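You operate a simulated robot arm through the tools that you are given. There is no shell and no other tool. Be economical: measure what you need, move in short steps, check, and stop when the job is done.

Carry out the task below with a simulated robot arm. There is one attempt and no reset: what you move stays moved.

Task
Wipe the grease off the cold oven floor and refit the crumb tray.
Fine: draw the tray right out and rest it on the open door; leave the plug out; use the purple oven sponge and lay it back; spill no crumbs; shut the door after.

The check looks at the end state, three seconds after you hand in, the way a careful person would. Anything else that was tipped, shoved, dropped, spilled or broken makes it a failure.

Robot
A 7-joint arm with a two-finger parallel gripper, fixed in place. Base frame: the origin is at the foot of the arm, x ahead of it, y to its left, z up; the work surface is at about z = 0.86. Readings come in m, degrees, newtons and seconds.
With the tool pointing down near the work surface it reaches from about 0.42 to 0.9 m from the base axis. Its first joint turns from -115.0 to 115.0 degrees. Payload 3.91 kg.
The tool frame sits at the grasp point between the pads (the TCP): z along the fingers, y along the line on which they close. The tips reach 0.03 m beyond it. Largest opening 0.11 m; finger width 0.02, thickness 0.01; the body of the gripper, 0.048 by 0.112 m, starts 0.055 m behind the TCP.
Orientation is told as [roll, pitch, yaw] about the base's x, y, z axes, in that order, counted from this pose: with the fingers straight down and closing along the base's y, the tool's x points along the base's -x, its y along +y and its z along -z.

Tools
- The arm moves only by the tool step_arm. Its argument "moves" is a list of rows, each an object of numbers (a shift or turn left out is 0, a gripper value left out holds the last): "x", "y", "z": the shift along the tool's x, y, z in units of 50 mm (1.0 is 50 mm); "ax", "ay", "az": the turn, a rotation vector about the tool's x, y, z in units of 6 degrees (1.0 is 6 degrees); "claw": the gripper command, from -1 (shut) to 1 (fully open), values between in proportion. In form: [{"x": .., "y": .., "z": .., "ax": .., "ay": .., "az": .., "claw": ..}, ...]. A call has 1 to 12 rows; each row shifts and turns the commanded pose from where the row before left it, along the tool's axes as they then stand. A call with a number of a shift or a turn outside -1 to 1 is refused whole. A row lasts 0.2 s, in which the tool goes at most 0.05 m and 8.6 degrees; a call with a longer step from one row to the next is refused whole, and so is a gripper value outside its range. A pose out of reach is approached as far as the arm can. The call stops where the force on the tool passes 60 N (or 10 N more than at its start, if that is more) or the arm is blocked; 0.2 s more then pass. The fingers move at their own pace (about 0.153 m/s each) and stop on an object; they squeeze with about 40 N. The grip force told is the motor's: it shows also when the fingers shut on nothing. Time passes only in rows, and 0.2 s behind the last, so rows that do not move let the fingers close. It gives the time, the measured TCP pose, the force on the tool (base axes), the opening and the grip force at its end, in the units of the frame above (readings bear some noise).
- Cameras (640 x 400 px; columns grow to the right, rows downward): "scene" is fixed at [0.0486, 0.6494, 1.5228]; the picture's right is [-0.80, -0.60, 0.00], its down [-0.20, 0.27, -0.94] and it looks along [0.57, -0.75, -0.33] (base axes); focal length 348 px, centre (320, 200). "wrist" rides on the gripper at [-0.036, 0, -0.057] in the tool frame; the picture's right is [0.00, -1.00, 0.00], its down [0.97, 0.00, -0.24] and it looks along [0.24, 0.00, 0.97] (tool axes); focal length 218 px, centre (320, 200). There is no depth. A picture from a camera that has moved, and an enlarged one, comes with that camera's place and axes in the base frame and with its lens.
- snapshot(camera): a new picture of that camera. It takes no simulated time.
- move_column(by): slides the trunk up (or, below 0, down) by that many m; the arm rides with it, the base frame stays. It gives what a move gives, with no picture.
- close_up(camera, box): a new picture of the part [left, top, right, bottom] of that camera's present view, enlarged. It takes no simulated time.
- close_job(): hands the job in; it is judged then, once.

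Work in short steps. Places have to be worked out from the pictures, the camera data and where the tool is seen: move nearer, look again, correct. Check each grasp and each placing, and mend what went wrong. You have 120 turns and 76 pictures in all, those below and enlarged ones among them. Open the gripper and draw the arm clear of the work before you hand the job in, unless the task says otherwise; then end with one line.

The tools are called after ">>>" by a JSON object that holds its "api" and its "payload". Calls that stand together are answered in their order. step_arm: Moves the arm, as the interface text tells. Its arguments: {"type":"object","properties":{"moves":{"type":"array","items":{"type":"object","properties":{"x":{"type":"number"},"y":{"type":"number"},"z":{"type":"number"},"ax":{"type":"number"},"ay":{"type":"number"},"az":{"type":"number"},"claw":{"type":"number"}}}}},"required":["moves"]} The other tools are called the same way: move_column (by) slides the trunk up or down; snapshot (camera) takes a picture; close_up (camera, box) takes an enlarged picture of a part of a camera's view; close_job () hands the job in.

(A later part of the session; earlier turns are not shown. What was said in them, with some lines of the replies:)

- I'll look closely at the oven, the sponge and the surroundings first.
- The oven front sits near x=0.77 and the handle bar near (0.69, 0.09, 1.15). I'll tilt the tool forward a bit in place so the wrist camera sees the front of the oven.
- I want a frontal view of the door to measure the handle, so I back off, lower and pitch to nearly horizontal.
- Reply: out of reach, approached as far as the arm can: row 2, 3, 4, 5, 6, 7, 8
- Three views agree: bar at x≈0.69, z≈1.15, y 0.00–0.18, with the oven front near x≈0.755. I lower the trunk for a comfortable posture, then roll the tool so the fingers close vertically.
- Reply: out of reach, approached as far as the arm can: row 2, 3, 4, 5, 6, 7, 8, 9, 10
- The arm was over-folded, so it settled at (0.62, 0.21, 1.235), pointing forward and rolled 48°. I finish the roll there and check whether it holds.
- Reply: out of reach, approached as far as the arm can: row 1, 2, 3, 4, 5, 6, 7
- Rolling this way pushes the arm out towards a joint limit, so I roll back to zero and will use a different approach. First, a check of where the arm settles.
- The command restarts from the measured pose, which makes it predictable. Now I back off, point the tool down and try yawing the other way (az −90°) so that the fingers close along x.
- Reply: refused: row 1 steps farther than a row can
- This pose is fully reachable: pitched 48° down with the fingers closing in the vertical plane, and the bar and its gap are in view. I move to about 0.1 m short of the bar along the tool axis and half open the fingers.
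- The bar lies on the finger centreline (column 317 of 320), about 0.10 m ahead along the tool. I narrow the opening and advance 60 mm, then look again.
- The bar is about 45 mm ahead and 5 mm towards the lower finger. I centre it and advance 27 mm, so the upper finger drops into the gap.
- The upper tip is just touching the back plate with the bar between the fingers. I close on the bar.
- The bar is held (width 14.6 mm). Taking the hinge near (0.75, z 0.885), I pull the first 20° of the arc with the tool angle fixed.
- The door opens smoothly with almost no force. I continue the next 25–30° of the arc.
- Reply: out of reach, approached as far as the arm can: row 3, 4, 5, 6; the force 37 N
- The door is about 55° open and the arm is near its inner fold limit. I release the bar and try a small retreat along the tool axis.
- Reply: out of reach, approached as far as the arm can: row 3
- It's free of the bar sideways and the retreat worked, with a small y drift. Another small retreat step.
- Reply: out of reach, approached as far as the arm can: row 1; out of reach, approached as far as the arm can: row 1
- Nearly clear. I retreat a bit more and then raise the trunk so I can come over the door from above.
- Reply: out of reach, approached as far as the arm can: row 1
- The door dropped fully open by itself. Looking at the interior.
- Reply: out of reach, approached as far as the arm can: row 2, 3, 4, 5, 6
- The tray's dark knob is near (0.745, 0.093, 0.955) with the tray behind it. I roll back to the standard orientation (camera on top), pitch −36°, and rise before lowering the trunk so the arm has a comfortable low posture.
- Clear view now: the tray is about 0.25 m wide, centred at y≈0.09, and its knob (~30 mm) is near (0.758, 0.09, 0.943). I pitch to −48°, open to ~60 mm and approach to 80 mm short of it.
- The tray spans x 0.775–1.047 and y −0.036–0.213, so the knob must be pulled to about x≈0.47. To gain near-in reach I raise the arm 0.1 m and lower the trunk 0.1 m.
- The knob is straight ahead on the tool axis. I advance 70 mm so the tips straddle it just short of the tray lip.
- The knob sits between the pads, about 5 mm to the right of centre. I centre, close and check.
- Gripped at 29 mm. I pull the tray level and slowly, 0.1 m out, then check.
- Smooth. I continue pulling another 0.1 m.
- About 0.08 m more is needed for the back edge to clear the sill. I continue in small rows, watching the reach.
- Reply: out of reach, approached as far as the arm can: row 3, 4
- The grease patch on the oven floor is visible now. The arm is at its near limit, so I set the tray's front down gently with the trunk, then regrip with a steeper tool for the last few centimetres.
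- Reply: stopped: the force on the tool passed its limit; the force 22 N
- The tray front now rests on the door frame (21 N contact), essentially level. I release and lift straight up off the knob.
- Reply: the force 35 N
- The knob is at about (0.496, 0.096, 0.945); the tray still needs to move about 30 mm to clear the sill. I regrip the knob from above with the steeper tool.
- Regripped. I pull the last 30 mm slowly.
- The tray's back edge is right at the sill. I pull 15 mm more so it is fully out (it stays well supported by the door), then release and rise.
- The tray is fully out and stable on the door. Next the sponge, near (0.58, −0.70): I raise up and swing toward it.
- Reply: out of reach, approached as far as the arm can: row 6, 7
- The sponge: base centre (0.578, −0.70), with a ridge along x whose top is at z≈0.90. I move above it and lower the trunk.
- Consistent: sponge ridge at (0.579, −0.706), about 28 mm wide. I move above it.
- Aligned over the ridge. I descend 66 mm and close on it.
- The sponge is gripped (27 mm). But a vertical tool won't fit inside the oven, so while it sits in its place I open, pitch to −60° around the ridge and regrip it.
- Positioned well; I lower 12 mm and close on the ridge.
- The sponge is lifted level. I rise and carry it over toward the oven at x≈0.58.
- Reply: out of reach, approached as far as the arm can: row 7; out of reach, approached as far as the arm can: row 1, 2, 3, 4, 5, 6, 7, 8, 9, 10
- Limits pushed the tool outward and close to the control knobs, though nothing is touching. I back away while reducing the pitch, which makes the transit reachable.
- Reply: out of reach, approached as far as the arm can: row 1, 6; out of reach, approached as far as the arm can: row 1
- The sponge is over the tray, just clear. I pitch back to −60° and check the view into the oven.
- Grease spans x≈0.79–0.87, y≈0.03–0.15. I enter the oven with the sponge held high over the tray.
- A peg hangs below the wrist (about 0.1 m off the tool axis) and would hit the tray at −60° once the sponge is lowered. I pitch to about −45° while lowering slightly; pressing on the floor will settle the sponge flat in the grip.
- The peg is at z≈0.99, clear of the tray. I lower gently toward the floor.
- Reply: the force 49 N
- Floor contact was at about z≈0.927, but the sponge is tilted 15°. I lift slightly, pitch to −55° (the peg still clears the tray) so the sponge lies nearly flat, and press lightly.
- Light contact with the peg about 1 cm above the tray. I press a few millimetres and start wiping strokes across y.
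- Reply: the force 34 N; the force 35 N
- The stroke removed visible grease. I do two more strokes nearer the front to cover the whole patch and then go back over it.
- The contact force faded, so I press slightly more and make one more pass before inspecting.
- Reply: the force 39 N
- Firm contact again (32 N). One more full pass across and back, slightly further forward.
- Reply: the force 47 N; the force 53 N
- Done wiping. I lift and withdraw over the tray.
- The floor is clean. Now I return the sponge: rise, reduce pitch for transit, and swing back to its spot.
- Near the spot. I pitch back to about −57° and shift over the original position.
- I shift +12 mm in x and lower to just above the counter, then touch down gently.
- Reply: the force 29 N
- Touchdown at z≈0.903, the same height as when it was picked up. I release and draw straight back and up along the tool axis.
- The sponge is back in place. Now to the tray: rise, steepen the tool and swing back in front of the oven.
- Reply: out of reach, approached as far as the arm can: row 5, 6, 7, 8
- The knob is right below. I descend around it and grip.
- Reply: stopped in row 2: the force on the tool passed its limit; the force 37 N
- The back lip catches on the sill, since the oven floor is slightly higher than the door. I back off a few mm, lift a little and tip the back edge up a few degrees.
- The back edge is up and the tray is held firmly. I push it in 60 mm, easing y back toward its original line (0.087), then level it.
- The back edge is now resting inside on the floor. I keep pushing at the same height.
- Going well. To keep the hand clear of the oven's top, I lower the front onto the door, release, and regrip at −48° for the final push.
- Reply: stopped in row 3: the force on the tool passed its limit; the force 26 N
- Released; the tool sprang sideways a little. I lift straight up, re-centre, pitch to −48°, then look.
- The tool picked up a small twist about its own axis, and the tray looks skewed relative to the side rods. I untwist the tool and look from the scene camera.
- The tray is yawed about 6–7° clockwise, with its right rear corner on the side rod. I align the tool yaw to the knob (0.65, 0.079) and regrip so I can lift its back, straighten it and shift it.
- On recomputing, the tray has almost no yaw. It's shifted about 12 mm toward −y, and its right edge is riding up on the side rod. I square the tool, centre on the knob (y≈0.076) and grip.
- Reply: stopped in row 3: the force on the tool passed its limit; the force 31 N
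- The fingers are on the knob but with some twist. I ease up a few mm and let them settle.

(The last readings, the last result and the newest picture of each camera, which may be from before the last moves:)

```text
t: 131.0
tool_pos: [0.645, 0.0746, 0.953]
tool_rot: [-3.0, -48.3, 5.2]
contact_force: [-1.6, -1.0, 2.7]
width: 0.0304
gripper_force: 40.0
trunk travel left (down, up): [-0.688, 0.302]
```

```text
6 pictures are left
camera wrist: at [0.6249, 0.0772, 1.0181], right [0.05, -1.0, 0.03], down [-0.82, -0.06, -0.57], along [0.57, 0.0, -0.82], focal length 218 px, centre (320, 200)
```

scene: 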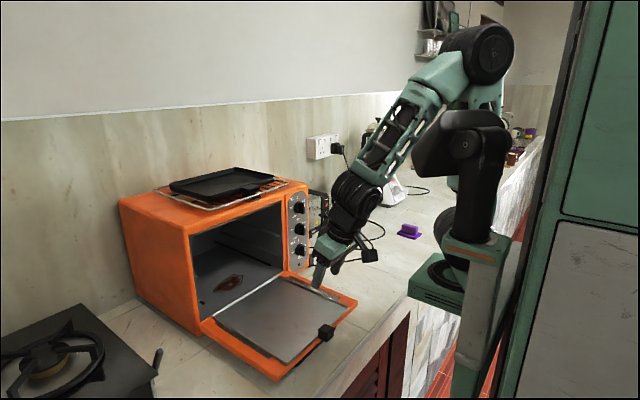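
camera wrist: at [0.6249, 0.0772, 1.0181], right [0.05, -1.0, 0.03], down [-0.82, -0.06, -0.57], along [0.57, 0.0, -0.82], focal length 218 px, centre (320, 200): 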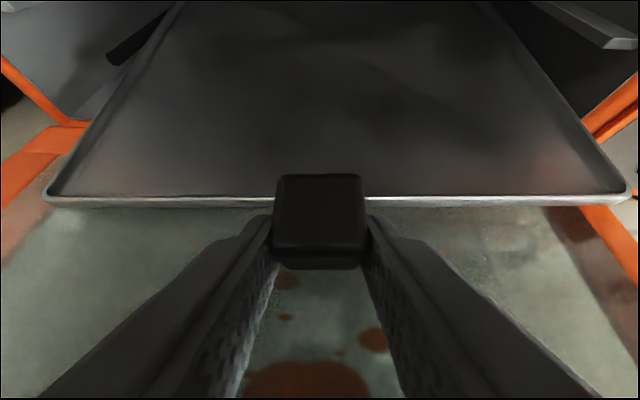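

Gripped, with the tray about 3.5° counter-clockwise. I tip the back up slightly, shift +12 mm in y and rotate it square.

>>> {"api": "step_arm", "payload": {"moves": [{"x": -0.08, "z": -0.07}, {"ay": -0.5}, {"y": 0.12}, {"y": 0.12, "ax": 0.17, "az": 0.15}, {"ax": 0.17, "az": 0.15}, {}]}}

>>> {"api": "snapshot", "payload": {"camera": "wrist"}}

```text
t: 132.4
tool_pos: [0.6474, 0.0822, 0.9599]
tool_rot: [-2.7, -51.5, 1.5]
contact_force: [0.2, -0.2, -1.5]
width: 0.0297
gripper_force: 39.5
trunk travel left (down, up): [-0.688, 0.302]
```

```text
5 pictures are left
camera wrist: at [0.6242, 0.0842, 1.0229], right [-0.01, -1.0, 0.03], down [-0.79, -0.01, -0.61], along [0.61, -0.03, -0.79], focal length 218 px, centre (320, 200)
```

wrist: 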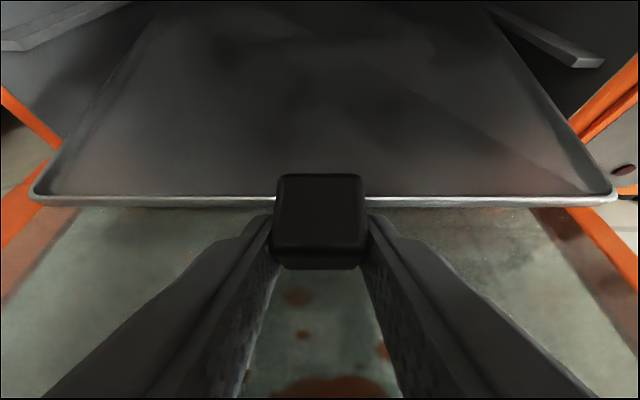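

The tray is square now and held slightly lifted. I trim y and roll, push 50 mm, then level and look.

>>> {"api": "step_arm", "payload": {"moves": [{"y": 0.1, "ax": -0.1, "az": 0.12}, {"x": -0.25, "z": 0.31}, {"x": -0.25, "z": 0.31}, {"x": -0.13, "z": 0.16}, {}]}}

>>> {"api": "close_up", "payload": {"camera": "scene", "box": [190, 210, 330, 330]}}

```text
t: 133.6
tool_pos: [0.6931, 0.0951, 0.9603]
tool_rot: [-1.2, -51.6, 1.5]
contact_force: [-4.0, 1.8, 8.4]
width: 0.0303
gripper_force: 39.9
trunk travel left (down, up): [-0.688, 0.302]
```

```text
3.33 times, centred on (260, 270) of scene
camera zoom: at [0.0486, 0.6494, 1.5228], right [-0.8, -0.6, 0.0], down [-0.2, 0.27, -0.94], along [0.57, -0.75, -0.33], focal length 1158 px, centre (520, -33)
```

zoom: 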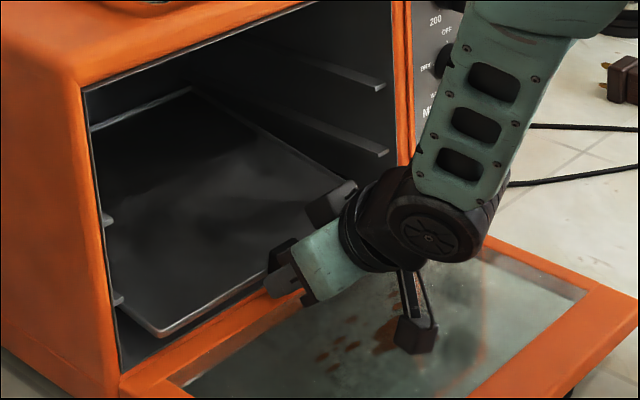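

The tray is now about 10 mm too far +y, with its back edge raised. I shift −10 mm in y, then lower the back edge onto the floor between the rods.

>>> {"api": "step_arm", "payload": {"moves": [{"y": -0.1}, {"y": -0.1}, {"ay": 0.4}, {"ay": 0.4}, {}]}}

>>> {"api": "step_arm", "payload": {"moves": [{"ay": 0.4}, {}]}}

>>> {"api": "snapshot", "payload": {"camera": "wrist"}}

```text
t: 134.8
tool_pos: [0.6941, 0.0894, 0.9627]
tool_rot: [-1.1, -47.2, 1.4]
contact_force: [-3.6, 27.7, 19.7]
width: 0.0303
gripper_force: 39.6
trunk travel left (down, up): [-0.688, 0.302]
```

```text
t: 135.4
tool_pos: [0.6941, 0.0878, 0.9622]
tool_rot: [-0.9, -44.8, 1.3]
contact_force: [-3.3, 32.3, 19.2]
width: 0.0306
gripper_force: 40.0
trunk travel left (down, up): [-0.688, 0.302]
```

```text
3 pictures are left
camera wrist: at [0.6788, 0.0891, 1.028], right [0.01, -1.0, 0.01], down [-0.86, -0.02, -0.51], along [0.51, 0.0, -0.86], focal length 218 px, centre (320, 200)
```

wrist: 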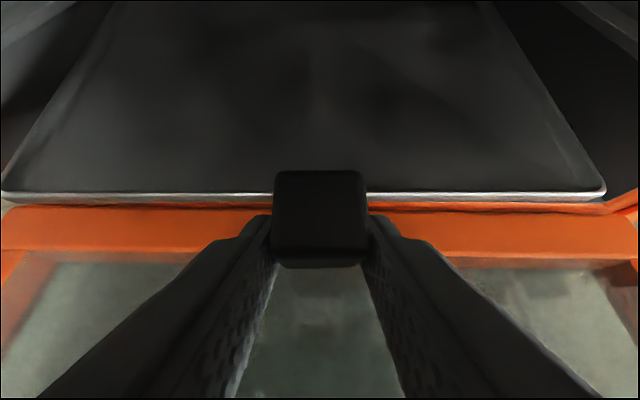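

There's a sideways load of 32 N, so something on the side is fouling. I take one high-zoom look to see how the tray sits relative to the rods.

>>> {"api": "close_up", "payload": {"camera": "scene", "box": [205, 220, 305, 320]}}

```text
4.00 times, centred on (255, 270) of scene
camera zoom: at [0.0486, 0.6494, 1.5228], right [-0.8, -0.6, 0.0], down [-0.2, 0.27, -0.94], along [0.57, -0.75, -0.33], focal length 1390 px, centre (580, -80)
```

zoom: 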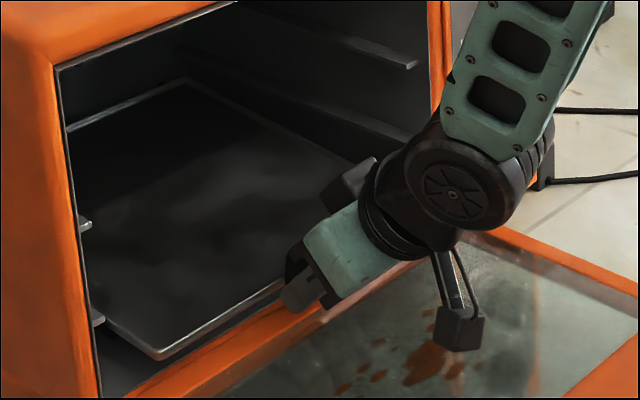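

The tray's raised back-right corner is pressing against the lower right rack rail (z≈0.98), so the sideways move was wrong. I shift back +y to relieve it, then lower the back edge between the rails.

>>> {"api": "step_arm", "payload": {"moves": [{"y": 0.12}, {"y": 0.12}, {}]}}

```text
t: 136.2
tool_pos: [0.6917, 0.0936, 0.9587]
tool_rot: [-1.3, -44.2, 1.0]
contact_force: [-1.7, -3.1, 5.8]
width: 0.031
gripper_force: 39.9
trunk travel left (down, up): [-0.688, 0.302]
```

The load is gone (y −3 N, z 6 N). I lower the back a bit more to see whether it seats.

>>> {"api": "step_arm", "payload": {"moves": [{"ay": 0.3}, {}]}}

```text
t: 136.8
tool_pos: [0.6918, 0.0942, 0.9598]
tool_rot: [-1.1, -42.5, 1.1]
contact_force: [-1.6, -5.0, 8.5]
width: 0.0309
gripper_force: 40.2
trunk travel left (down, up): [-0.688, 0.302]
```

>>> {"api": "close_up", "payload": {"camera": "scene", "box": [205, 220, 285, 320]}}

```text
4.00 times, centred on (245, 270) of scene
camera zoom: at [0.0486, 0.6494, 1.5228], right [-0.8, -0.6, 0.0], down [-0.2, 0.27, -0.94], along [0.57, -0.75, -0.33], focal length 1390 px, centre (620, -80)
```

zoom: 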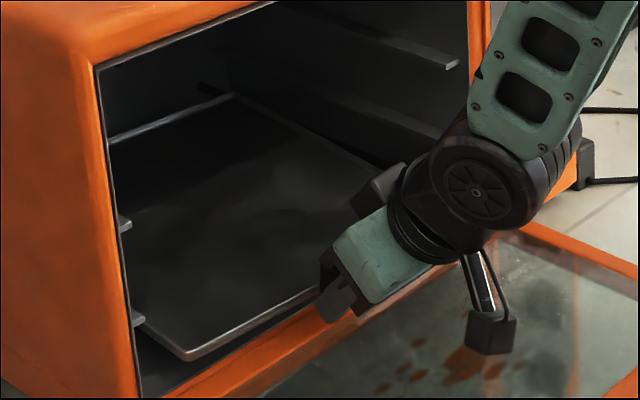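

Rather than force it, I draw the tray back out until its back edge is just at the sill in front of the rods, square it there, and re-enter centred with the back edge down on the floor.

>>> {"api": "step_arm", "payload": {"moves": [{"x": 0.2, "z": -0.18}, {"x": 0.37, "z": -0.338}, {"x": 0.37, "z": -0.338}, {"x": 0.37, "z": -0.338}, {"x": 0.37, "z": -0.338}, {}]}}

>>> {"api": "step_arm", "payload": {"moves": [{"x": 0.37, "z": -0.338}, {"x": 0.37, "z": -0.338}, {"x": 0.2, "z": -0.18}, {}]}}

```text
t: 138.2
tool_pos: [0.5787, 0.0959, 0.958]
tool_rot: [-1.2, -42.6, 1.2]
contact_force: [0.0, 0.0, -2.3]
width: 0.0296
gripper_force: 39.8
trunk travel left (down, up): [-0.688, 0.302]
```

```text
t: 139.2
tool_pos: [0.5236, 0.1074, 0.9574]
tool_rot: [-1.2, -42.4, 1.2]
contact_force: [-0.7, -0.1, -2.2]
width: 0.0297
gripper_force: 39.9
out of reach, approached as far as the arm can: row 2, 3
trunk travel left (down, up): [-0.688, 0.302]
```

The tray is now hanging free and square in the grip (29.7 mm, 2 N weight). I place it at x≈0.56, y≈0.0865, remove the small twist, and lower the back edge until it touches.

>>> {"api": "step_arm", "payload": {"moves": [{"x": -0.27, "z": 0.245, "y": -0.21}, {"x": -0.27, "z": 0.245, "y": -0.21, "az": 0.14}, {}]}}

>>> {"api": "step_arm", "payload": {"moves": [{"ay": 0.4}, {"ay": 0.4}, {}]}}

```text
t: 140.0
tool_pos: [0.5627, 0.0864, 0.9571]
tool_rot: [-0.4, -42.5, 0.1]
contact_force: [0.2, -0.4, -1.6]
width: 0.0297
gripper_force: 40.5
trunk travel left (down, up): [-0.688, 0.302]
```

```text
t: 140.8
tool_pos: [0.5631, 0.0862, 0.9603]
tool_rot: [-0.2, -37.8, -0.1]
contact_force: [2.9, -2.4, 5.5]
width: 0.0297
gripper_force: 40.1
trunk travel left (down, up): [-0.688, 0.302]
```

Contact made. I probe sideways ±8 mm to check that the back edge is on the floor between the rods rather than on one.

>>> {"api": "step_arm", "payload": {"moves": [{"y": 0.16}, {}]}}

>>> {"api": "step_arm", "payload": {"moves": [{"y": -0.16}, {"y": -0.16}, {}]}}

>>> {"api": "step_arm", "payload": {"moves": [{"y": 0.16}, {}]}}

```text
t: 141.4
tool_pos: [0.5633, 0.094, 0.9579]
tool_rot: [-0.4, -37.6, -0.1]
contact_force: [-0.4, -6.0, -0.9]
width: 0.0299
gripper_force: 39.7
trunk travel left (down, up): [-0.688, 0.302]
```

```text
t: 142.2
tool_pos: [0.5618, 0.0782, 0.9576]
tool_rot: [-0.3, -37.7, 0.1]
contact_force: [0.3, -0.1, -2.0]
width: 0.0297
gripper_force: 39.8
trunk travel left (down, up): [-0.688, 0.302]
```

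```text
t: 142.8
tool_pos: [0.5632, 0.0856, 0.959]
tool_rot: [-0.3, -37.7, -0.1]
contact_force: [1.1, 0.5, -1.4]
width: 0.0295
gripper_force: 39.9
trunk travel left (down, up): [-0.688, 0.302]
```

It slid off the left rod and now hangs free; left contact starts near y≈0.09. I set y≈0.081 and lower the back further.

>>> {"api": "step_arm", "payload": {"moves": [{"y": -0.1}, {"ay": 0.4}, {}]}}

>>> {"api": "step_arm", "payload": {"moves": [{"ay": 0.4}, {}]}}

```text
t: 143.6
tool_pos: [0.5602, 0.081, 0.9593]
tool_rot: [-0.4, -35.4, -0.1]
contact_force: [0.5, -1.4, 5.7]
width: 0.0298
gripper_force: 39.8
trunk travel left (down, up): [-0.688, 0.302]
```

```text
t: 144.2
tool_pos: [0.5604, 0.0809, 0.9585]
tool_rot: [-0.2, -32.9, 0.0]
contact_force: [1.2, -1.8, 4.1]
width: 0.0296
gripper_force: 40.3
trunk travel left (down, up): [-0.688, 0.302]
```

>>> {"api": "step_arm", "payload": {"moves": [{"y": -0.14}, {}]}}

>>> {"api": "step_arm", "payload": {"moves": [{"y": 0.14}, {"y": 0.1}, {}]}}

```text
t: 144.8
tool_pos: [0.5619, 0.0762, 0.9574]
tool_rot: [-0.3, -32.9, 0.0]
contact_force: [-0.8, 1.1, 2.9]
width: 0.0295
gripper_force: 40.4
trunk travel left (down, up): [-0.688, 0.302]
```

```text
t: 145.6
tool_pos: [0.562, 0.0861, 0.959]
tool_rot: [-0.4, -32.8, -0.3]
contact_force: [-1.2, -5.6, -0.1]
width: 0.0295
gripper_force: 40.1
trunk travel left (down, up): [-0.688, 0.302]
```

I use the last picture here, to see how the tray lies between the rods before pushing it in.

>>> {"api": "step_arm", "payload": {"moves": [{"y": -0.1}, {}]}}

>>> {"api": "snapshot", "payload": {"camera": "wrist"}}

```text
t: 146.2
tool_pos: [0.5614, 0.0828, 0.9586]
tool_rot: [-0.2, -32.9, 0.1]
contact_force: [-0.2, 1.2, 0.3]
width: 0.0296
gripper_force: 40.4
trunk travel left (down, up): [-0.688, 0.302]
```

```text
0 pictures are left
camera wrist: at [0.5613, 0.0837, 1.0259], right [0.0, -1.0, 0.0], down [-0.95, 0.0, -0.33], along [0.33, -0.01, -0.95], focal length 218 px, centre (320, 200)
```

wrist: 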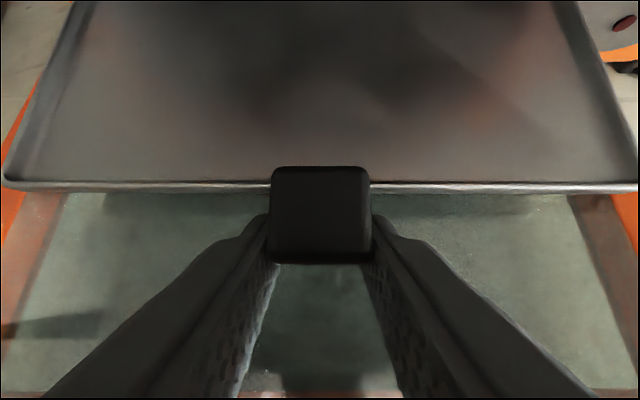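

The tray is nearly square (about 1.4° counter-clockwise). I correct that, then push in steps while watching the side and vertical forces.

>>> {"api": "step_arm", "payload": {"moves": [{"ax": 0.127, "az": 0.196}, {"x": -0.2, "z": 0.13}, {"x": -0.4, "z": 0.26}, {"x": -0.2, "z": 0.13}, {}]}}

>>> {"api": "step_arm", "payload": {"moves": [{"x": -0.2, "z": 0.13}, {"x": -0.4, "z": 0.26}, {"x": -0.2, "z": 0.13}, {}]}}

```text
t: 147.4
tool_pos: [0.6113, 0.0811, 0.9604]
tool_rot: [-0.2, -33.1, -1.6]
contact_force: [-1.0, 0.0, 4.0]
width: 0.0296
gripper_force: 40.5
trunk travel left (down, up): [-0.688, 0.302]
```

```text
t: 148.4
tool_pos: [0.6566, 0.0777, 0.9591]
tool_rot: [-0.4, -32.8, -1.6]
contact_force: [-8.8, 1.4, 6.9]
width: 0.03
gripper_force: 39.6
trunk travel left (down, up): [-0.688, 0.302]
```

Sliding in, with y drifting slightly to 0.078. I bring y back and check the forces.

>>> {"api": "step_arm", "payload": {"moves": [{"y": 0.12}, {}]}}

```text
t: 149.0
tool_pos: [0.6575, 0.0861, 0.9583]
tool_rot: [-0.3, -33.1, -1.2]
contact_force: [-0.4, -2.5, 5.2]
width: 0.0304
gripper_force: 39.4
trunk travel left (down, up): [-0.688, 0.302]
```

>>> {"api": "step_arm", "payload": {"moves": [{"x": -0.2, "z": 0.13, "y": 0.01}, {"x": -0.3, "z": 0.195, "y": 0.01}, {}]}}

>>> {"api": "step_arm", "payload": {"moves": [{"x": -0.2, "z": 0.13, "y": 0.01}, {"x": -0.3, "z": 0.195, "y": 0.01}, {}]}}

```text
t: 149.8
tool_pos: [0.6882, 0.0877, 0.9599]
tool_rot: [-0.3, -32.9, -1.3]
contact_force: [-4.2, 1.0, 7.6]
width: 0.0307
gripper_force: 39.9
trunk travel left (down, up): [-0.688, 0.302]
```

```text
t: 150.6
tool_pos: [0.7184, 0.0852, 0.9571]
tool_rot: [-0.4, -32.9, -1.5]
contact_force: [-3.5, 0.3, 8.3]
width: 0.0312
gripper_force: 39.8
trunk travel left (down, up): [-0.688, 0.302]
```

>>> {"api": "step_arm", "payload": {"moves": [{"x": -0.15, "z": 0.1}, {"x": -0.15, "z": 0.1}, {"x": 0.03, "z": 0.05}, {}]}}

```text
t: 151.6
tool_pos: [0.7347, 0.0852, 0.9564]
tool_rot: [-0.3, -33.0, -1.5]
contact_force: [-5.5, -2.9, 14.5]
width: 0.0315
gripper_force: 39.9
trunk travel left (down, up): [-0.688, 0.302]
```

The tray is in to its original depth (within my estimate) and its front is touching down. I release, back off, and then nudge the knob with closed fingers to check that it's home.

>>> {"api": "step_arm", "payload": {"moves": [{"claw": -0.2}, {"claw": 0.15}, {}, {"z": -0.4}, {"z": -0.8}, {"z": -0.8}]}}

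```text
t: 153.0
tool_pos: [0.6807, 0.0852, 1.0372]
tool_rot: [-0.3, -33.0, -1.5]
contact_force: [0.9, -0.2, 0.6]
width: 0.0635
gripper_force: 0.1
trunk travel left (down, up): [-0.688, 0.302]
```

Without pictures left, I'll check the seating by touch: lightly probing the tray surface height on its left and right sides with closed fingers.

>>> {"api": "step_arm", "payload": {"moves": [{"ay": -1, "claw": -1}, {"ay": -1}, {"z": 0.71, "x": -0.42, "y": 0.45}, {"z": 0.71, "x": -0.42, "y": 0.45}, {"z": 0.71, "x": -0.42, "y": 0.45}, {}]}}

>>> {"api": "step_arm", "payload": {"moves": [{"z": 0.15, "x": 0.15}, {"z": 0.15, "x": 0.15}, {}]}}

```text
t: 154.4
tool_pos: [0.8027, 0.1509, 1.0091]
tool_rot: [-0.4, -44.9, -1.4]
contact_force: [-0.2, -0.3, -0.2]
width: 0.0002
gripper_force: 37.4
trunk travel left (down, up): [-0.688, 0.302]
```

```text
t: 155.2
tool_pos: [0.802, 0.1511, 0.9875]
tool_rot: [-0.3, -44.9, -1.4]
contact_force: [-0.2, 0.2, 0.0]
width: 0.0
gripper_force: 37.6
trunk travel left (down, up): [-0.688, 0.302]
```

>>> {"api": "step_arm", "payload": {"moves": [{"z": 0.07, "x": 0.07}, {"z": 0.07, "x": 0.07}, {"z": 0.07, "x": 0.07}]}}

>>> {"api": "step_arm", "payload": {"moves": [{"z": 0.05, "x": 0.05}, {}]}}

>>> {"api": "step_arm", "payload": {"moves": [{"z": 0.05, "x": 0.05}, {}]}}

```text
t: 156.0
tool_pos: [0.8019, 0.1505, 0.9717]
tool_rot: [-0.4, -44.8, -1.3]
contact_force: [-0.6, -1.1, -0.1]
width: 0.0
gripper_force: 38.1
trunk travel left (down, up): [-0.688, 0.302]
```

```text
t: 156.6
tool_pos: [0.8016, 0.1507, 0.9689]
tool_rot: [-0.4, -44.9, -1.4]
contact_force: [-0.2, 0.3, 1.3]
width: 0.0
gripper_force: 37.5
trunk travel left (down, up): [-0.688, 0.302]
```

```text
t: 157.2
tool_pos: [0.8027, 0.1504, 0.9641]
tool_rot: [-0.3, -45.1, -1.4]
contact_force: [-0.7, -1.5, 2.6]
width: 0.0
gripper_force: 37.6
trunk travel left (down, up): [-0.688, 0.302]
```

>>> {"api": "step_arm", "payload": {"moves": [{"z": 0.05, "x": 0.05}, {}]}}

>>> {"api": "step_arm", "payload": {"moves": [{"z": 0.05, "x": 0.05}, {}]}}

```text
t: 157.8
tool_pos: [0.8022, 0.1503, 0.9654]
tool_rot: [-0.2, -45.2, -1.6]
contact_force: [-3.0, -1.7, 18.8]
width: 0.0
gripper_force: 37.3
trunk travel left (down, up): [-0.688, 0.302]
```

```text
t: 158.4
tool_pos: [0.8033, 0.1505, 0.9643]
tool_rot: [0.0, -45.3, -1.6]
contact_force: [-3.3, -2.4, 43.9]
width: 0.0
gripper_force: 37.7
trunk travel left (down, up): [-0.688, 0.302]
```

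Left side: firm contact at TCP z≈0.965. Now the right side at the same depth.

>>> {"api": "step_arm", "payload": {"moves": [{"z": -0.28, "x": -0.28}, {"y": -0.65}, {"y": -0.65}, {"y": -0.65}, {"y": -0.65}, {"z": 0.17, "x": 0.17}, {}]}}

>>> {"api": "step_arm", "payload": {"moves": [{"z": 0.05, "x": 0.05}, {}]}}

>>> {"api": "step_arm", "payload": {"moves": [{"z": 0.05, "x": 0.05}, {}]}}

>>> {"api": "step_arm", "payload": {"moves": [{"z": 0.05, "x": 0.05}, {}]}}

```text
t: 159.8
tool_pos: [0.8069, 0.022, 0.9787]
tool_rot: [0.4, -46.5, -1.7]
contact_force: [3.5, 2.6, 20.7]
width: 0.0
gripper_force: 37.8
trunk travel left (down, up): [-0.688, 0.302]
stopped in row 7: the force on the tool passed its limit (the readings are from after the stop); the commanded pose is now the measured one
```

```text
t: 160.4
tool_pos: [0.8069, 0.0217, 0.9785]
tool_rot: [0.4, -46.9, -2.0]
contact_force: [-1.6, 2.2, 50.0]
width: 0.0
gripper_force: 37.3
trunk travel left (down, up): [-0.688, 0.302]
```

```text
t: 160.8
tool_pos: [0.8104, 0.0224, 0.9776]
tool_rot: [0.9, -47.5, -2.1]
contact_force: [4.0, 1.5, 16.5]
width: 0.0
gripper_force: 37.2
trunk travel left (down, up): [-0.688, 0.302]
stopped in row 1: the force on the tool passed its limit (the readings are from after the stop); the commanded pose is now the measured one
```

```text
t: 161.4
tool_pos: [0.8116, 0.0231, 0.9774]
tool_rot: [0.8, -47.6, -2.1]
contact_force: [4.4, 3.8, 42.9]
width: 0.0
gripper_force: 37.4
trunk travel left (down, up): [-0.688, 0.302]
```

The right side is 13 mm higher, so the tray's right edge is sitting on the right rod. I'll push it toward +y with the closed fingertips against the inside of its left lip until it drops off.

>>> {"api": "step_arm", "payload": {"moves": [{"z": -0.28, "x": -0.28}, {"y": 0.64}, {"y": 0.64}, {"y": 0.64}, {"y": 0.6}, {"ay": -0.75}, {"z": 0.55, "x": -0.43}, {"z": 0.18, "x": 0.23}, {"z": 0.15, "x": 0.19}, {}]}}

>>> {"api": "step_arm", "payload": {"moves": [{"z": 0.03, "x": 0.04}, {}]}}

```text
t: 163.6
tool_pos: [0.849, 0.1465, 0.9665]
tool_rot: [0.6, -51.4, -2.0]
contact_force: [-0.4, 0.5, -0.7]
width: 0.0
gripper_force: 37.9
trunk travel left (down, up): [-0.688, 0.302]
```

```text
t: 164.2
tool_pos: [0.8471, 0.1482, 0.9619]
tool_rot: [0.6, -51.4, -2.0]
contact_force: [0.5, -0.1, -0.8]
width: 0.0
gripper_force: 37.8
trunk travel left (down, up): [-0.688, 0.302]
```

>>> {"api": "step_arm", "payload": {"moves": [{"y": 0.2}, {"y": 0.2}, {}]}}

>>> {"api": "step_arm", "payload": {"moves": [{"y": 0.12}, {}]}}

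>>> {"api": "step_arm", "payload": {"moves": [{"y": 0.12}, {}]}}

```text
t: 165.0
tool_pos: [0.8486, 0.1658, 0.9629]
tool_rot: [0.6, -51.4, -2.0]
contact_force: [0.0, -0.1, 0.0]
width: 0.0002
gripper_force: 38.1
trunk travel left (down, up): [-0.688, 0.302]
```

```text
t: 165.6
tool_pos: [0.8488, 0.1719, 0.9631]
tool_rot: [0.6, -51.4, -2.0]
contact_force: [-2.4, -8.9, -1.2]
width: 0.0
gripper_force: 37.4
trunk travel left (down, up): [-0.688, 0.302]
```

```text
t: 166.2
tool_pos: [0.8472, 0.1695, 0.9637]
tool_rot: [0.2, -51.4, -2.1]
contact_force: [-16.4, -49.3, 2.6]
width: 0.0001
gripper_force: 37.9
trunk travel left (down, up): [-0.688, 0.302]
```

The sideways push was blocked, most likely by the gripper body meeting the rack rail rather than by the tray. I retreat and regrip the knob, to lift the back, square the yaw (it was pushed in at about −1.5°) and set it down again.

>>> {"api": "step_arm", "payload": {"moves": [{"y": -0.3}, {"x": -0.47, "z": -0.37}, {"y": -0.7}, {"y": -0.67}, {"x": 0.5, "z": -0.63}, {"x": 0.5, "z": -0.63}, {"x": 0.5, "z": -0.63}, {"x": 0.45, "z": -0.57}, {"ay": 1, "claw": 0.15}, {"ay": 1}, {"ay": 1}, {}]}}

```text
t: 168.8
tool_pos: [0.6891, 0.1001, 0.9934]
tool_rot: [0.6, -33.4, -1.8]
contact_force: [0.2, -0.6, -0.7]
width: 0.0634
gripper_force: 0.0
trunk travel left (down, up): [-0.688, 0.302]
```

>>> {"api": "step_arm", "payload": {"moves": [{"x": -0.33, "z": -0.5, "y": -0.29}, {"z": 0.5}, {"z": 0.5}, {"z": 0.5}, {}]}}

>>> {"api": "step_arm", "payload": {"moves": [{"claw": -1}, {}, {}, {}]}}

```text
t: 170.0
tool_pos: [0.7296, 0.0833, 0.9605]
tool_rot: [0.5, -33.4, -1.8]
contact_force: [0.2, 0.1, -0.4]
width: 0.0633
gripper_force: 0.1
trunk travel left (down, up): [-0.688, 0.302]
```

```text
t: 171.0
tool_pos: [0.7284, 0.0843, 0.9596]
tool_rot: [0.5, -33.4, -1.8]
contact_force: [-2.8, -0.7, 4.8]
width: 0.0312
gripper_force: 40.2
trunk travel left (down, up): [-0.688, 0.302]
```

>>> {"api": "step_arm", "payload": {"moves": [{"x": -0.1, "z": -0.15}, {"ay": -0.5}, {"ay": -0.2}, {}]}}

```text
t: 172.0
tool_pos: [0.7296, 0.0836, 0.9686]
tool_rot: [0.6, -37.6, -1.8]
contact_force: [-2.0, 0.5, 0.7]
width: 0.0296
gripper_force: 39.9
trunk travel left (down, up): [-0.688, 0.302]
```

Lifted and squared in the grip (29.6 mm). I rotate the yaw to 0, centre y at 0.087, and lower the back again.

>>> {"api": "step_arm", "payload": {"moves": [{"ax": -0.183, "az": -0.238}, {"y": 0.08}, {}]}}

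>>> {"api": "step_arm", "payload": {"moves": [{"ay": 0.4}, {"ay": 0.3}, {}]}}

>>> {"api": "step_arm", "payload": {"moves": [{"ay": 0.3}, {}]}}

```text
t: 172.8
tool_pos: [0.7296, 0.0848, 0.9693]
tool_rot: [0.4, -37.6, -0.2]
contact_force: [-1.5, -20.0, 8.6]
width: 0.0295
gripper_force: 40.4
trunk travel left (down, up): [-0.688, 0.302]
```

```text
t: 173.6
tool_pos: [0.7311, 0.0837, 0.9707]
tool_rot: [0.5, -33.7, -0.2]
contact_force: [-0.9, -28.0, 21.9]
width: 0.0293
gripper_force: 40.2
trunk travel left (down, up): [-0.688, 0.302]
```

```text
t: 174.2
tool_pos: [0.731, 0.0847, 0.9699]
tool_rot: [0.4, -31.9, -0.2]
contact_force: [6.9, -26.5, 21.3]
width: 0.0294
gripper_force: 39.9
trunk travel left (down, up): [-0.688, 0.302]
```

Now the reaction is from the left (−28 N), while before it rode the right rod, so the correct yaw is in between. I lift the back, set yaw ≈ −1.0°, y≈0.086, and lower again.

>>> {"api": "step_arm", "payload": {"moves": [{"ay": -0.5}, {"ay": -0.4}, {"ax": 0.09, "az": 0.12}, {}]}}

>>> {"api": "step_arm", "payload": {"moves": [{"ay": 0.4}, {"ay": 0.4}, {}]}}

>>> {"api": "step_arm", "payload": {"moves": [{"ay": 0.3}, {}]}}

```text
t: 175.2
tool_pos: [0.7276, 0.0847, 0.9679]
tool_rot: [0.3, -36.8, -1.0]
contact_force: [-5.5, -32.3, -7.7]
width: 0.0298
gripper_force: 40.2
trunk travel left (down, up): [-0.688, 0.302]
```

```text
t: 176.0
tool_pos: [0.7284, 0.0855, 0.9708]
tool_rot: [0.4, -32.3, -1.2]
contact_force: [-3.7, -32.0, 0.7]
width: 0.0295
gripper_force: 40.0
trunk travel left (down, up): [-0.688, 0.302]
```

```text
t: 176.6
tool_pos: [0.7308, 0.0837, 0.9705]
tool_rot: [0.5, -30.7, -1.0]
contact_force: [-0.4, -31.1, 6.2]
width: 0.0298
gripper_force: 40.1
trunk travel left (down, up): [-0.688, 0.302]
```

Still pressed from the left. I ease y in small −y steps until the side load vanishes.

>>> {"api": "step_arm", "payload": {"moves": [{"y": -0.06}, {}]}}

>>> {"api": "step_arm", "payload": {"moves": [{"y": -0.04}, {}]}}

>>> {"api": "step_arm", "payload": {"moves": [{"y": -0.04}, {}]}}

```text
t: 177.2
tool_pos: [0.7294, 0.0854, 0.9715]
tool_rot: [0.5, -30.6, -0.8]
contact_force: [0.3, -17.6, 11.5]
width: 0.0294
gripper_force: 40.0
trunk travel left (down, up): [-0.688, 0.302]
```

```text
t: 177.8
tool_pos: [0.7298, 0.0855, 0.9698]
tool_rot: [0.5, -30.5, -0.6]
contact_force: [1.6, -1.5, 8.6]
width: 0.0297
gripper_force: 39.9
trunk travel left (down, up): [-0.688, 0.302]
```

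```text
t: 178.4
tool_pos: [0.7279, 0.0815, 0.9678]
tool_rot: [0.5, -30.4, -0.7]
contact_force: [0.6, 3.1, 4.5]
width: 0.0299
gripper_force: 40.1
trunk travel left (down, up): [-0.688, 0.302]
```

Side load gone at y≈0.083 with the back supported. I push the last few mm, lower the front and check.

>>> {"api": "step_arm", "payload": {"moves": [{"y": 0.02, "x": -0.1, "z": 0.06}, {"x": 0.06, "z": 0.1}, {"x": 0.05, "z": 0.08}, {}]}}

```text
t: 179.4
tool_pos: [0.7344, 0.0821, 0.959]
tool_rot: [0.4, -30.5, -1.0]
contact_force: [0.3, -1.8, 5.7]
width: 0.0306
gripper_force: 40.0
trunk travel left (down, up): [-0.688, 0.302]
```

The grip width grew (30.6 mm), hinting at a roll again. I shift +3 mm in y and watch the width.

>>> {"api": "step_arm", "payload": {"moves": [{"y": 0.06}, {}]}}

>>> {"api": "step_arm", "payload": {"moves": [{"y": 0.04}, {}]}}

>>> {"api": "step_arm", "payload": {"moves": [{"y": 0.04}, {}]}}

```text
t: 180.0
tool_pos: [0.7339, 0.0859, 0.9592]
tool_rot: [0.3, -30.4, -0.8]
contact_force: [-0.5, -0.2, 4.1]
width: 0.0306
gripper_force: 39.9
trunk travel left (down, up): [-0.688, 0.302]
```

```text
t: 180.6
tool_pos: [0.7355, 0.0862, 0.9601]
tool_rot: [0.4, -30.5, -0.9]
contact_force: [-0.7, -2.0, 3.2]
width: 0.0308
gripper_force: 39.9
trunk travel left (down, up): [-0.688, 0.302]
```

```text
t: 181.2
tool_pos: [0.734, 0.0902, 0.9593]
tool_rot: [0.5, -30.4, -0.7]
contact_force: [-3.0, 8.7, -6.9]
width: 0.0296
gripper_force: 40.3
trunk travel left (down, up): [-0.688, 0.302]
```

It dropped off the rod (width back to 29.6 mm). I ease y slightly, lower the front, release and re-probe.

>>> {"api": "step_arm", "payload": {"moves": [{"y": 0.03}, {"x": 0.04, "z": 0.07}, {}]}}

```text
t: 182.0
tool_pos: [0.7357, 0.0904, 0.9582]
tool_rot: [0.5, -30.7, -0.9]
contact_force: [2.2, 0.8, 10.8]
width: 0.0295
gripper_force: 40.0
trunk travel left (down, up): [-0.688, 0.302]
```

>>> {"api": "step_arm", "payload": {"moves": [{"claw": -0.2}, {"claw": 0.15}, {}, {"z": -0.4}, {"z": -0.8}, {"z": -0.8}, {"ay": -1, "claw": -1}, {"ay": -1}, {"ay": -0.4}]}}

>>> {"api": "step_arm", "payload": {"moves": [{"z": 0.71, "x": -0.42, "y": -0.43}, {"z": 0.71, "x": -0.42, "y": -0.43}, {"z": 0.71, "x": -0.42, "y": -0.43}, {"z": 0.15, "x": 0.15}, {"z": 0.1, "x": 0.1}, {}]}}

```text
t: 184.0
tool_pos: [0.6841, 0.0895, 1.041]
tool_rot: [0.6, -44.8, -1.0]
contact_force: [-0.4, 0.9, 0.1]
width: 0.0
gripper_force: 37.8
trunk travel left (down, up): [-0.688, 0.302]
```

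```text
t: 185.4
tool_pos: [0.805, 0.0243, 0.9922]
tool_rot: [0.5, -44.8, -1.1]
contact_force: [-0.7, -0.7, 0.3]
width: 0.0001
gripper_force: 37.2
trunk travel left (down, up): [-0.688, 0.302]
```

Now I lower in small steps on the right side to find the surface.

>>> {"api": "step_arm", "payload": {"moves": [{"z": 0.1, "x": 0.1}, {"z": 0.08, "x": 0.08}, {}]}}

>>> {"api": "step_arm", "payload": {"moves": [{"z": 0.05, "x": 0.05}, {}]}}

>>> {"api": "step_arm", "payload": {"moves": [{"z": 0.04, "x": 0.04}, {}]}}

>>> {"api": "step_arm", "payload": {"moves": [{"z": 0.04, "x": 0.04}, {}]}}

```text
t: 186.2
tool_pos: [0.8055, 0.0251, 0.9788]
tool_rot: [0.5, -44.9, -1.0]
contact_force: [0.1, -0.6, -0.2]
width: 0.0
gripper_force: 37.4
trunk travel left (down, up): [-0.688, 0.302]
```

```text
t: 186.8
tool_pos: [0.8052, 0.0265, 0.9757]
tool_rot: [0.5, -44.7, -1.0]
contact_force: [0.2, 0.0, 0.6]
width: 0.0
gripper_force: 37.3
trunk travel left (down, up): [-0.688, 0.302]
```

```text
t: 187.4
tool_pos: [0.8046, 0.0256, 0.9735]
tool_rot: [0.6, -44.7, -1.0]
contact_force: [-0.5, -0.2, -0.1]
width: 0.0
gripper_force: 37.3
trunk travel left (down, up): [-0.688, 0.302]
```

```text
t: 188.0
tool_pos: [0.8054, 0.0257, 0.9699]
tool_rot: [0.6, -44.8, -1.0]
contact_force: [-0.1, -0.4, 0.0]
width: 0.0
gripper_force: 37.6
trunk travel left (down, up): [-0.688, 0.302]
```

The right side is at least 8 mm lower than before. I continue until contact.

>>> {"api": "step_arm", "payload": {"moves": [{"z": 0.05, "x": 0.05}, {"z": 0.04, "x": 0.04}, {}]}}

>>> {"api": "step_arm", "payload": {"moves": [{"z": 0.04, "x": 0.04}, {}]}}

>>> {"api": "step_arm", "payload": {"moves": [{"z": 0.04, "x": 0.04}, {}]}}

```text
t: 188.8
tool_pos: [0.8042, 0.0257, 0.9625]
tool_rot: [0.5, -44.8, -1.1]
contact_force: [0.2, 0.3, 0.0]
width: 0.0
gripper_force: 37.7
trunk travel left (down, up): [-0.688, 0.302]
```

```text
t: 189.4
tool_pos: [0.8023, 0.0253, 0.9606]
tool_rot: [0.4, -44.8, -1.0]
contact_force: [-0.1, -0.5, 0.2]
width: 0.0003
gripper_force: 38.0
trunk travel left (down, up): [-0.688, 0.302]
```

```text
t: 190.0
tool_pos: [0.8033, 0.0254, 0.9571]
tool_rot: [0.6, -44.9, -1.0]
contact_force: [-1.3, -0.3, 5.3]
width: 0.0
gripper_force: 37.8
trunk travel left (down, up): [-0.688, 0.302]
```

Right surface at TCP z≈0.957 (it was 0.978), which is about floor level. Now I check the left side.

>>> {"api": "step_arm", "payload": {"moves": [{"z": -0.25, "x": -0.25}, {"y": 0.62}, {"y": 0.62}, {"y": 0.62}, {"y": 0.62}, {"z": 0.15, "x": 0.15}, {"z": 0.04, "x": 0.04}, {}]}}

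>>> {"api": "step_arm", "payload": {"moves": [{"z": 0.04, "x": 0.04}, {}]}}

>>> {"api": "step_arm", "payload": {"moves": [{"z": 0.04, "x": 0.04}, {}]}}

```text
t: 191.8
tool_pos: [0.8059, 0.1494, 0.9629]
tool_rot: [0.5, -44.8, -0.9]
contact_force: [-0.6, 0.4, 0.4]
width: 0.0002
gripper_force: 37.8
trunk travel left (down, up): [-0.688, 0.302]
```

```text
t: 192.4
tool_pos: [0.8053, 0.1507, 0.9602]
tool_rot: [0.4, -44.8, -1.0]
contact_force: [0.1, -0.2, -0.3]
width: 0.0
gripper_force: 38.2
trunk travel left (down, up): [-0.688, 0.302]
```

```text
t: 193.0
tool_pos: [0.8064, 0.1518, 0.9586]
tool_rot: [0.6, -44.8, -1.0]
contact_force: [-0.8, 0.0, 4.3]
width: 0.0
gripper_force: 37.2
trunk travel left (down, up): [-0.688, 0.302]
```

Left 0.958, right 0.957: the tray is level and seated. Now the door: I withdraw, rise, straighten the tool and move to the left of the door, so I can lift it from below its left edge.

>>> {"api": "step_arm", "payload": {"moves": [{"z": -0.3, "x": -0.3}, {"x": 0.56, "z": -0.56}, {"x": 0.56, "z": -0.56}, {"x": 0.56, "z": -0.56}, {"x": 0.56, "z": -0.56}, {"x": 0.56, "z": -0.56}]}}

>>> {"api": "move_column", "payload": {"by": 0.1}}

>>> {"api": "step_arm", "payload": {"moves": [{"ay": 1}, {"ay": 1}, {"ay": 1}, {"ay": 1}, {"ay": 1}, {"ay": 1}, {"ay": 1}, {"ay": 0.47}, {"y": 0.9}, {"y": 0.9}, {"y": 0.9}, {"y": 0.9}]}}

>>> {"api": "step_arm", "payload": {"moves": [{"y": 0.6}, {"ax": 1}, {"ax": 1}, {"ax": 1}, {"ax": 1}, {"ax": 1}, {"ax": 1}, {"ax": 1}, {"ax": 1}, {"ax": 1}, {}]}}

```text
t: 194.4
tool_pos: [0.6099, 0.1461, 0.9822]
tool_rot: [0.7, -44.9, -2.1]
contact_force: [0.3, -0.7, -0.4]
width: 0.0
gripper_force: 38.0
trunk travel left (down, up): [-0.688, 0.302]
```

```text
t: 195.7
tool_pos: [0.6095, 0.1495, 1.0803]
tool_rot: [0.7, -44.8, -1.7]
contact_force: [0.3, -0.4, -0.4]
width: 0.0
gripper_force: 37.2
trunk travel left (down, up): [-0.788, 0.202]
```

```text
t: 198.3
tool_pos: [0.6079, 0.3349, 1.0804]
tool_rot: [0.4, -0.1, -0.7]
contact_force: [-0.2, -0.9, 0.1]
width: 0.0
gripper_force: 37.9
trunk travel left (down, up): [-0.788, 0.202]
```

```text
t: 200.7
tool_pos: [0.6102, 0.3201, 1.0695]
tool_rot: [-50.6, -0.1, -0.5]
contact_force: [-0.2, 1.0, 0.0]
width: 0.0
gripper_force: 37.3
out of reach, approached as far as the arm can: row 8, 9, 10
trunk travel left (down, up): [-0.788, 0.202]
```

Tilted 50° with the fingers pointing to −y. I lower beside the door's left edge to just above counter height, then slide the tips under the frame.

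>>> {"api": "step_arm", "payload": {"moves": [{"x": 0.4}, {"x": 0.4}, {}]}}

>>> {"api": "move_column", "payload": {"by": -0.175}}

```text
t: 201.5
tool_pos: [0.5673, 0.3194, 1.0675]
tool_rot: [-50.5, -0.1, -0.6]
contact_force: [0.2, -0.2, 0.3]
width: 0.0001
gripper_force: 37.5
trunk travel left (down, up): [-0.788, 0.202]
```

```text
t: 203.5
tool_pos: [0.5673, 0.3179, 0.8938]
tool_rot: [-50.6, -0.2, -0.6]
contact_force: [-0.4, -0.2, 0.0]
width: 0.0
gripper_force: 37.6
trunk travel left (down, up): [-0.613, 0.377]
```

>>> {"api": "step_arm", "payload": {"moves": [{"z": 0.38, "y": -0.315}, {"z": 0.38, "y": -0.315}, {"z": 0.38, "y": -0.315}, {}]}}

>>> {"api": "move_column", "payload": {"by": 0.03}}

```text
t: 204.5
tool_pos: [0.5677, 0.2468, 0.8929]
tool_rot: [-50.5, 0.0, -0.5]
contact_force: [-3.5, 7.5, -2.7]
width: 0.0001
gripper_force: 37.4
trunk travel left (down, up): [-0.613, 0.377]
```

```text
t: 205.2
tool_pos: [0.5669, 0.2459, 0.9244]
tool_rot: [-50.6, -0.1, -0.7]
contact_force: [-1.8, 1.1, -2.4]
width: 0.0001
gripper_force: 37.4
trunk travel left (down, up): [-0.643, 0.347]
```

Light downward load: it's lifting the door. I keep raising.

>>> {"api": "move_column", "payload": {"by": 0.12}}

>>> {"api": "step_arm", "payload": {"moves": [{"x": -0.4, "z": -0.06, "y": -0.08}, {"x": -0.4, "z": -0.06, "y": -0.08}, {}]}}

```text
t: 206.8
tool_pos: [0.5658, 0.2464, 1.0441]
tool_rot: [-50.6, -0.1, -0.6]
contact_force: [-1.2, 0.4, -0.6]
width: 0.0
gripper_force: 38.0
trunk travel left (down, up): [-0.763, 0.227]
```

```text
t: 207.6
tool_pos: [0.6068, 0.248, 1.0551]
tool_rot: [-50.5, -0.1, -0.3]
contact_force: [-5.0, 22.3, 5.1]
width: 0.0
gripper_force: 37.7
trunk travel left (down, up): [-0.763, 0.227]
```

The door is about 45° up. I ease off the sideways load and push it forward toward closed.

>>> {"api": "step_arm", "payload": {"moves": [{"z": -0.09, "y": 0.08}, {"x": -0.4, "z": -0.06, "y": -0.08}, {"x": -0.4}, {"x": -0.4}, {}]}}

>>> {"api": "step_arm", "payload": {"moves": [{"x": -0.4}, {"x": -0.4}, {"x": -0.3}, {}]}}

>>> {"api": "step_arm", "payload": {"moves": [{"x": -0.2}, {"x": -0.2}, {"x": -0.2}, {}]}}

```text
t: 208.8
tool_pos: [0.6638, 0.2508, 1.0609]
tool_rot: [-50.6, -0.2, -0.7]
contact_force: [-0.9, 0.9, -0.3]
width: 0.0
gripper_force: 37.5
trunk travel left (down, up): [-0.763, 0.227]
```

```text
t: 209.8
tool_pos: [0.7137, 0.2495, 1.0596]
tool_rot: [-50.4, 0.2, -0.5]
contact_force: [-28.3, 9.8, -2.3]
width: 0.0
gripper_force: 37.5
out of reach, approached as far as the arm can: row 3
trunk travel left (down, up): [-0.763, 0.227]
```

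```text
t: 210.8
tool_pos: [0.7135, 0.2488, 1.0601]
tool_rot: [-50.4, 0.1, -0.5]
contact_force: [-42.2, 13.3, -8.3]
width: 0.0002
gripper_force: 37.6
out of reach, approached as far as the arm can: row 1, 2, 3
trunk travel left (down, up): [-0.763, 0.227]
```

Firm stop at finger front x≈0.723, which matches the closed door face. I back off 40 mm, wait, and touch again to confirm it stays shut.

>>> {"api": "step_arm", "payload": {"moves": [{"x": 0.4}, {"x": 0.4}, {}, {}, {}]}}

>>> {"api": "step_arm", "payload": {"moves": [{"x": -0.4}, {"x": -0.3}, {}]}}

>>> {"api": "step_arm", "payload": {"moves": [{"x": -0.15}, {}]}}

```text
t: 211.9
tool_pos: [0.6753, 0.2475, 1.0591]
tool_rot: [-50.5, -0.1, -0.5]
contact_force: [0.8, 30.8, -5.1]
width: 0.0
gripper_force: 37.6
trunk travel left (down, up): [-0.763, 0.227]
```

```text
t: 212.8
tool_pos: [0.7107, 0.2484, 1.0615]
tool_rot: [-50.5, -0.1, -0.5]
contact_force: [0.2, 32.1, 9.1]
width: 0.0001
gripper_force: 37.4
trunk travel left (down, up): [-0.763, 0.227]
```

```text
t: 213.3
tool_pos: [0.7135, 0.2487, 1.0589]
tool_rot: [-50.6, 0.1, -0.2]
contact_force: [-44.5, 22.3, 5.7]
width: 0.0
gripper_force: 37.5
trunk travel left (down, up): [-0.763, 0.227]
```

The sideways force suggests the fingertip may be alongside the door's edge rather than squarely behind it. I back off, shift inboard so the tip faces the door frame, and push forward again.

>>> {"api": "step_arm", "payload": {"moves": [{"z": -0.16, "y": 0.13}, {"x": 0.8}, {"x": 0.8}, {"x": 0.8}, {"x": 0.6}, {"z": 0.35, "y": -0.285}, {"z": 0.2, "y": -0.165}, {}]}}

>>> {"api": "step_arm", "payload": {"moves": [{"x": -0.5}, {"x": -0.5}, {"x": -0.5}, {}]}}

>>> {"api": "step_arm", "payload": {"moves": [{"x": -0.4}, {"x": -0.4}, {"x": -0.3}, {}]}}

>>> {"api": "step_arm", "payload": {"moves": [{"x": -0.3}, {"x": -0.3}, {}]}}

```text
t: 214.7
tool_pos: [0.5647, 0.2487, 1.0565]
tool_rot: [-49.7, 0.0, 0.6]
contact_force: [5.7, 27.2, -10.3]
width: 0.0001
gripper_force: 37.4
out of reach, approached as far as the arm can: row 1
trunk travel left (down, up): [-0.763, 0.227]
stopped in row 6: the force on the tool passed its limit (the readings are from after the stop); the commanded pose is now the measured one
```

```text
t: 215.7
tool_pos: [0.6404, 0.2493, 1.0587]
tool_rot: [-49.9, -0.2, 0.3]
contact_force: [-9.9, 40.2, 19.6]
width: 0.0
gripper_force: 37.7
trunk travel left (down, up): [-0.763, 0.227]
```

```text
t: 216.7
tool_pos: [0.6944, 0.2489, 1.0584]
tool_rot: [-49.9, -0.2, 0.5]
contact_force: [-5.5, 39.9, 22.1]
width: 0.0
gripper_force: 37.7
trunk travel left (down, up): [-0.763, 0.227]
```

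```text
t: 217.5
tool_pos: [0.713, 0.2505, 1.0585]
tool_rot: [-50.6, 0.1, 0.4]
contact_force: [-19.1, -1.9, 9.3]
width: 0.0003
gripper_force: 37.2
out of reach, approached as far as the arm can: row 2
trunk travel left (down, up): [-0.763, 0.227]
stopped in row 3: the force on the tool passed its limit (the readings are from after the stop); the commanded pose is now the measured one
```

The fingertip was dragging along the door's side edge. I move clear to +y first, retreat, come inboard in front of the door, and push it shut from its face.

>>> {"api": "step_arm", "payload": {"moves": [{"x": 0.3}, {"z": -0.3, "y": 0.25}, {"z": -0.3, "y": 0.25}, {"x": 0.6}, {"x": 0.6}, {"x": 0.6}, {}]}}

>>> {"api": "step_arm", "payload": {"moves": [{"z": 0.4, "y": -0.33}, {"z": 0.4, "y": -0.33}, {"z": 0.4, "y": -0.33}, {"z": 0.3, "y": -0.25}, {}]}}

>>> {"api": "step_arm", "payload": {"moves": [{"x": -0.4}, {"x": -0.4}, {"x": -0.4}, {"x": -0.4}, {}]}}

>>> {"api": "step_arm", "payload": {"moves": [{"x": -0.3}, {"x": -0.3}, {"x": -0.3}, {}]}}

```text
t: 219.1
tool_pos: [0.6089, 0.2643, 1.0587]
tool_rot: [-50.1, 0.4, 0.3]
contact_force: [0.7, -0.5, 0.3]
width: 0.0002
gripper_force: 37.6
out of reach, approached as far as the arm can: row 2, 3
trunk travel left (down, up): [-0.763, 0.227]
```

```text
t: 220.3
tool_pos: [0.6109, 0.1661, 1.0552]
tool_rot: [-50.1, 0.4, 0.4]
contact_force: [1.0, 0.1, 0.1]
width: 0.0003
gripper_force: 38.0
trunk travel left (down, up): [-0.763, 0.227]
```

```text
t: 221.3
tool_pos: [0.6713, 0.1678, 1.0557]
tool_rot: [-50.3, 1.2, -0.4]
contact_force: [-14.2, -6.5, 4.8]
width: 0.0
gripper_force: 37.4
trunk travel left (down, up): [-0.763, 0.227]
stopped in row 4: the force on the tool passed its limit (the readings are from after the stop); the commanded pose is now the measured one
```

```text
t: 221.5
tool_pos: [0.676, 0.1686, 1.0518]
tool_rot: [-50.7, 1.4, -0.3]
contact_force: [1.3, 0.6, -1.0]
width: 0.0001
gripper_force: 37.7
trunk travel left (down, up): [-0.763, 0.227]
stopped in row 1: the force on the tool passed its limit (the readings are from after the stop); the commanded pose is now the measured one
```

The camera side of the gripper met the door face with a firm stop (>60 N, x≈0.725), which is consistent with the door being fully shut. I withdraw straight back, open the gripper and move clear.

>>> {"api": "step_arm", "payload": {"moves": [{"x": 0.5}, {"x": 0.6}, {"x": 0.6}, {"x": 0.6}, {"y": -0.4, "z": -0.3, "claw": 0.5}, {"y": -0.4, "z": -0.3}, {}]}}

>>> {"api": "move_column", "payload": {"by": 0.15}}

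```text
t: 223.1
tool_pos: [0.5612, 0.168, 1.1075]
tool_rot: [-50.3, 1.5, -0.4]
contact_force: [0.3, 0.1, 0.5]
width: 0.0827
gripper_force: 0.0
trunk travel left (down, up): [-0.763, 0.227]
```

```text
t: 224.9
tool_pos: [0.5608, 0.1668, 1.2563]
tool_rot: [-50.3, 1.4, -0.4]
contact_force: [0.3, -0.2, -0.7]
width: 0.0826
gripper_force: 0.1
trunk travel left (down, up): [-0.913, 0.077]
```

The arm is clear, the gripper is open, and nothing is in contact. Handing in.

>>> {"api": "close_job", "payload": {}}

```text
The job is handed in.
```

I wiped the oven floor with the purple sponge, laid the sponge back in its place, refitted the crumb tray and shut the door. I never touched the plug. My pictures ran out before the end, so I checked the last steps only by touch: the tray surface read level on both sides, and the door gave a firm stop when pushed. The refit took several tries, with the tray tilted and caught on a side rod before it seated, so I can't rule out spilled crumbs. I left the brown spots on the inside of the door glass, since you asked only for the floor.
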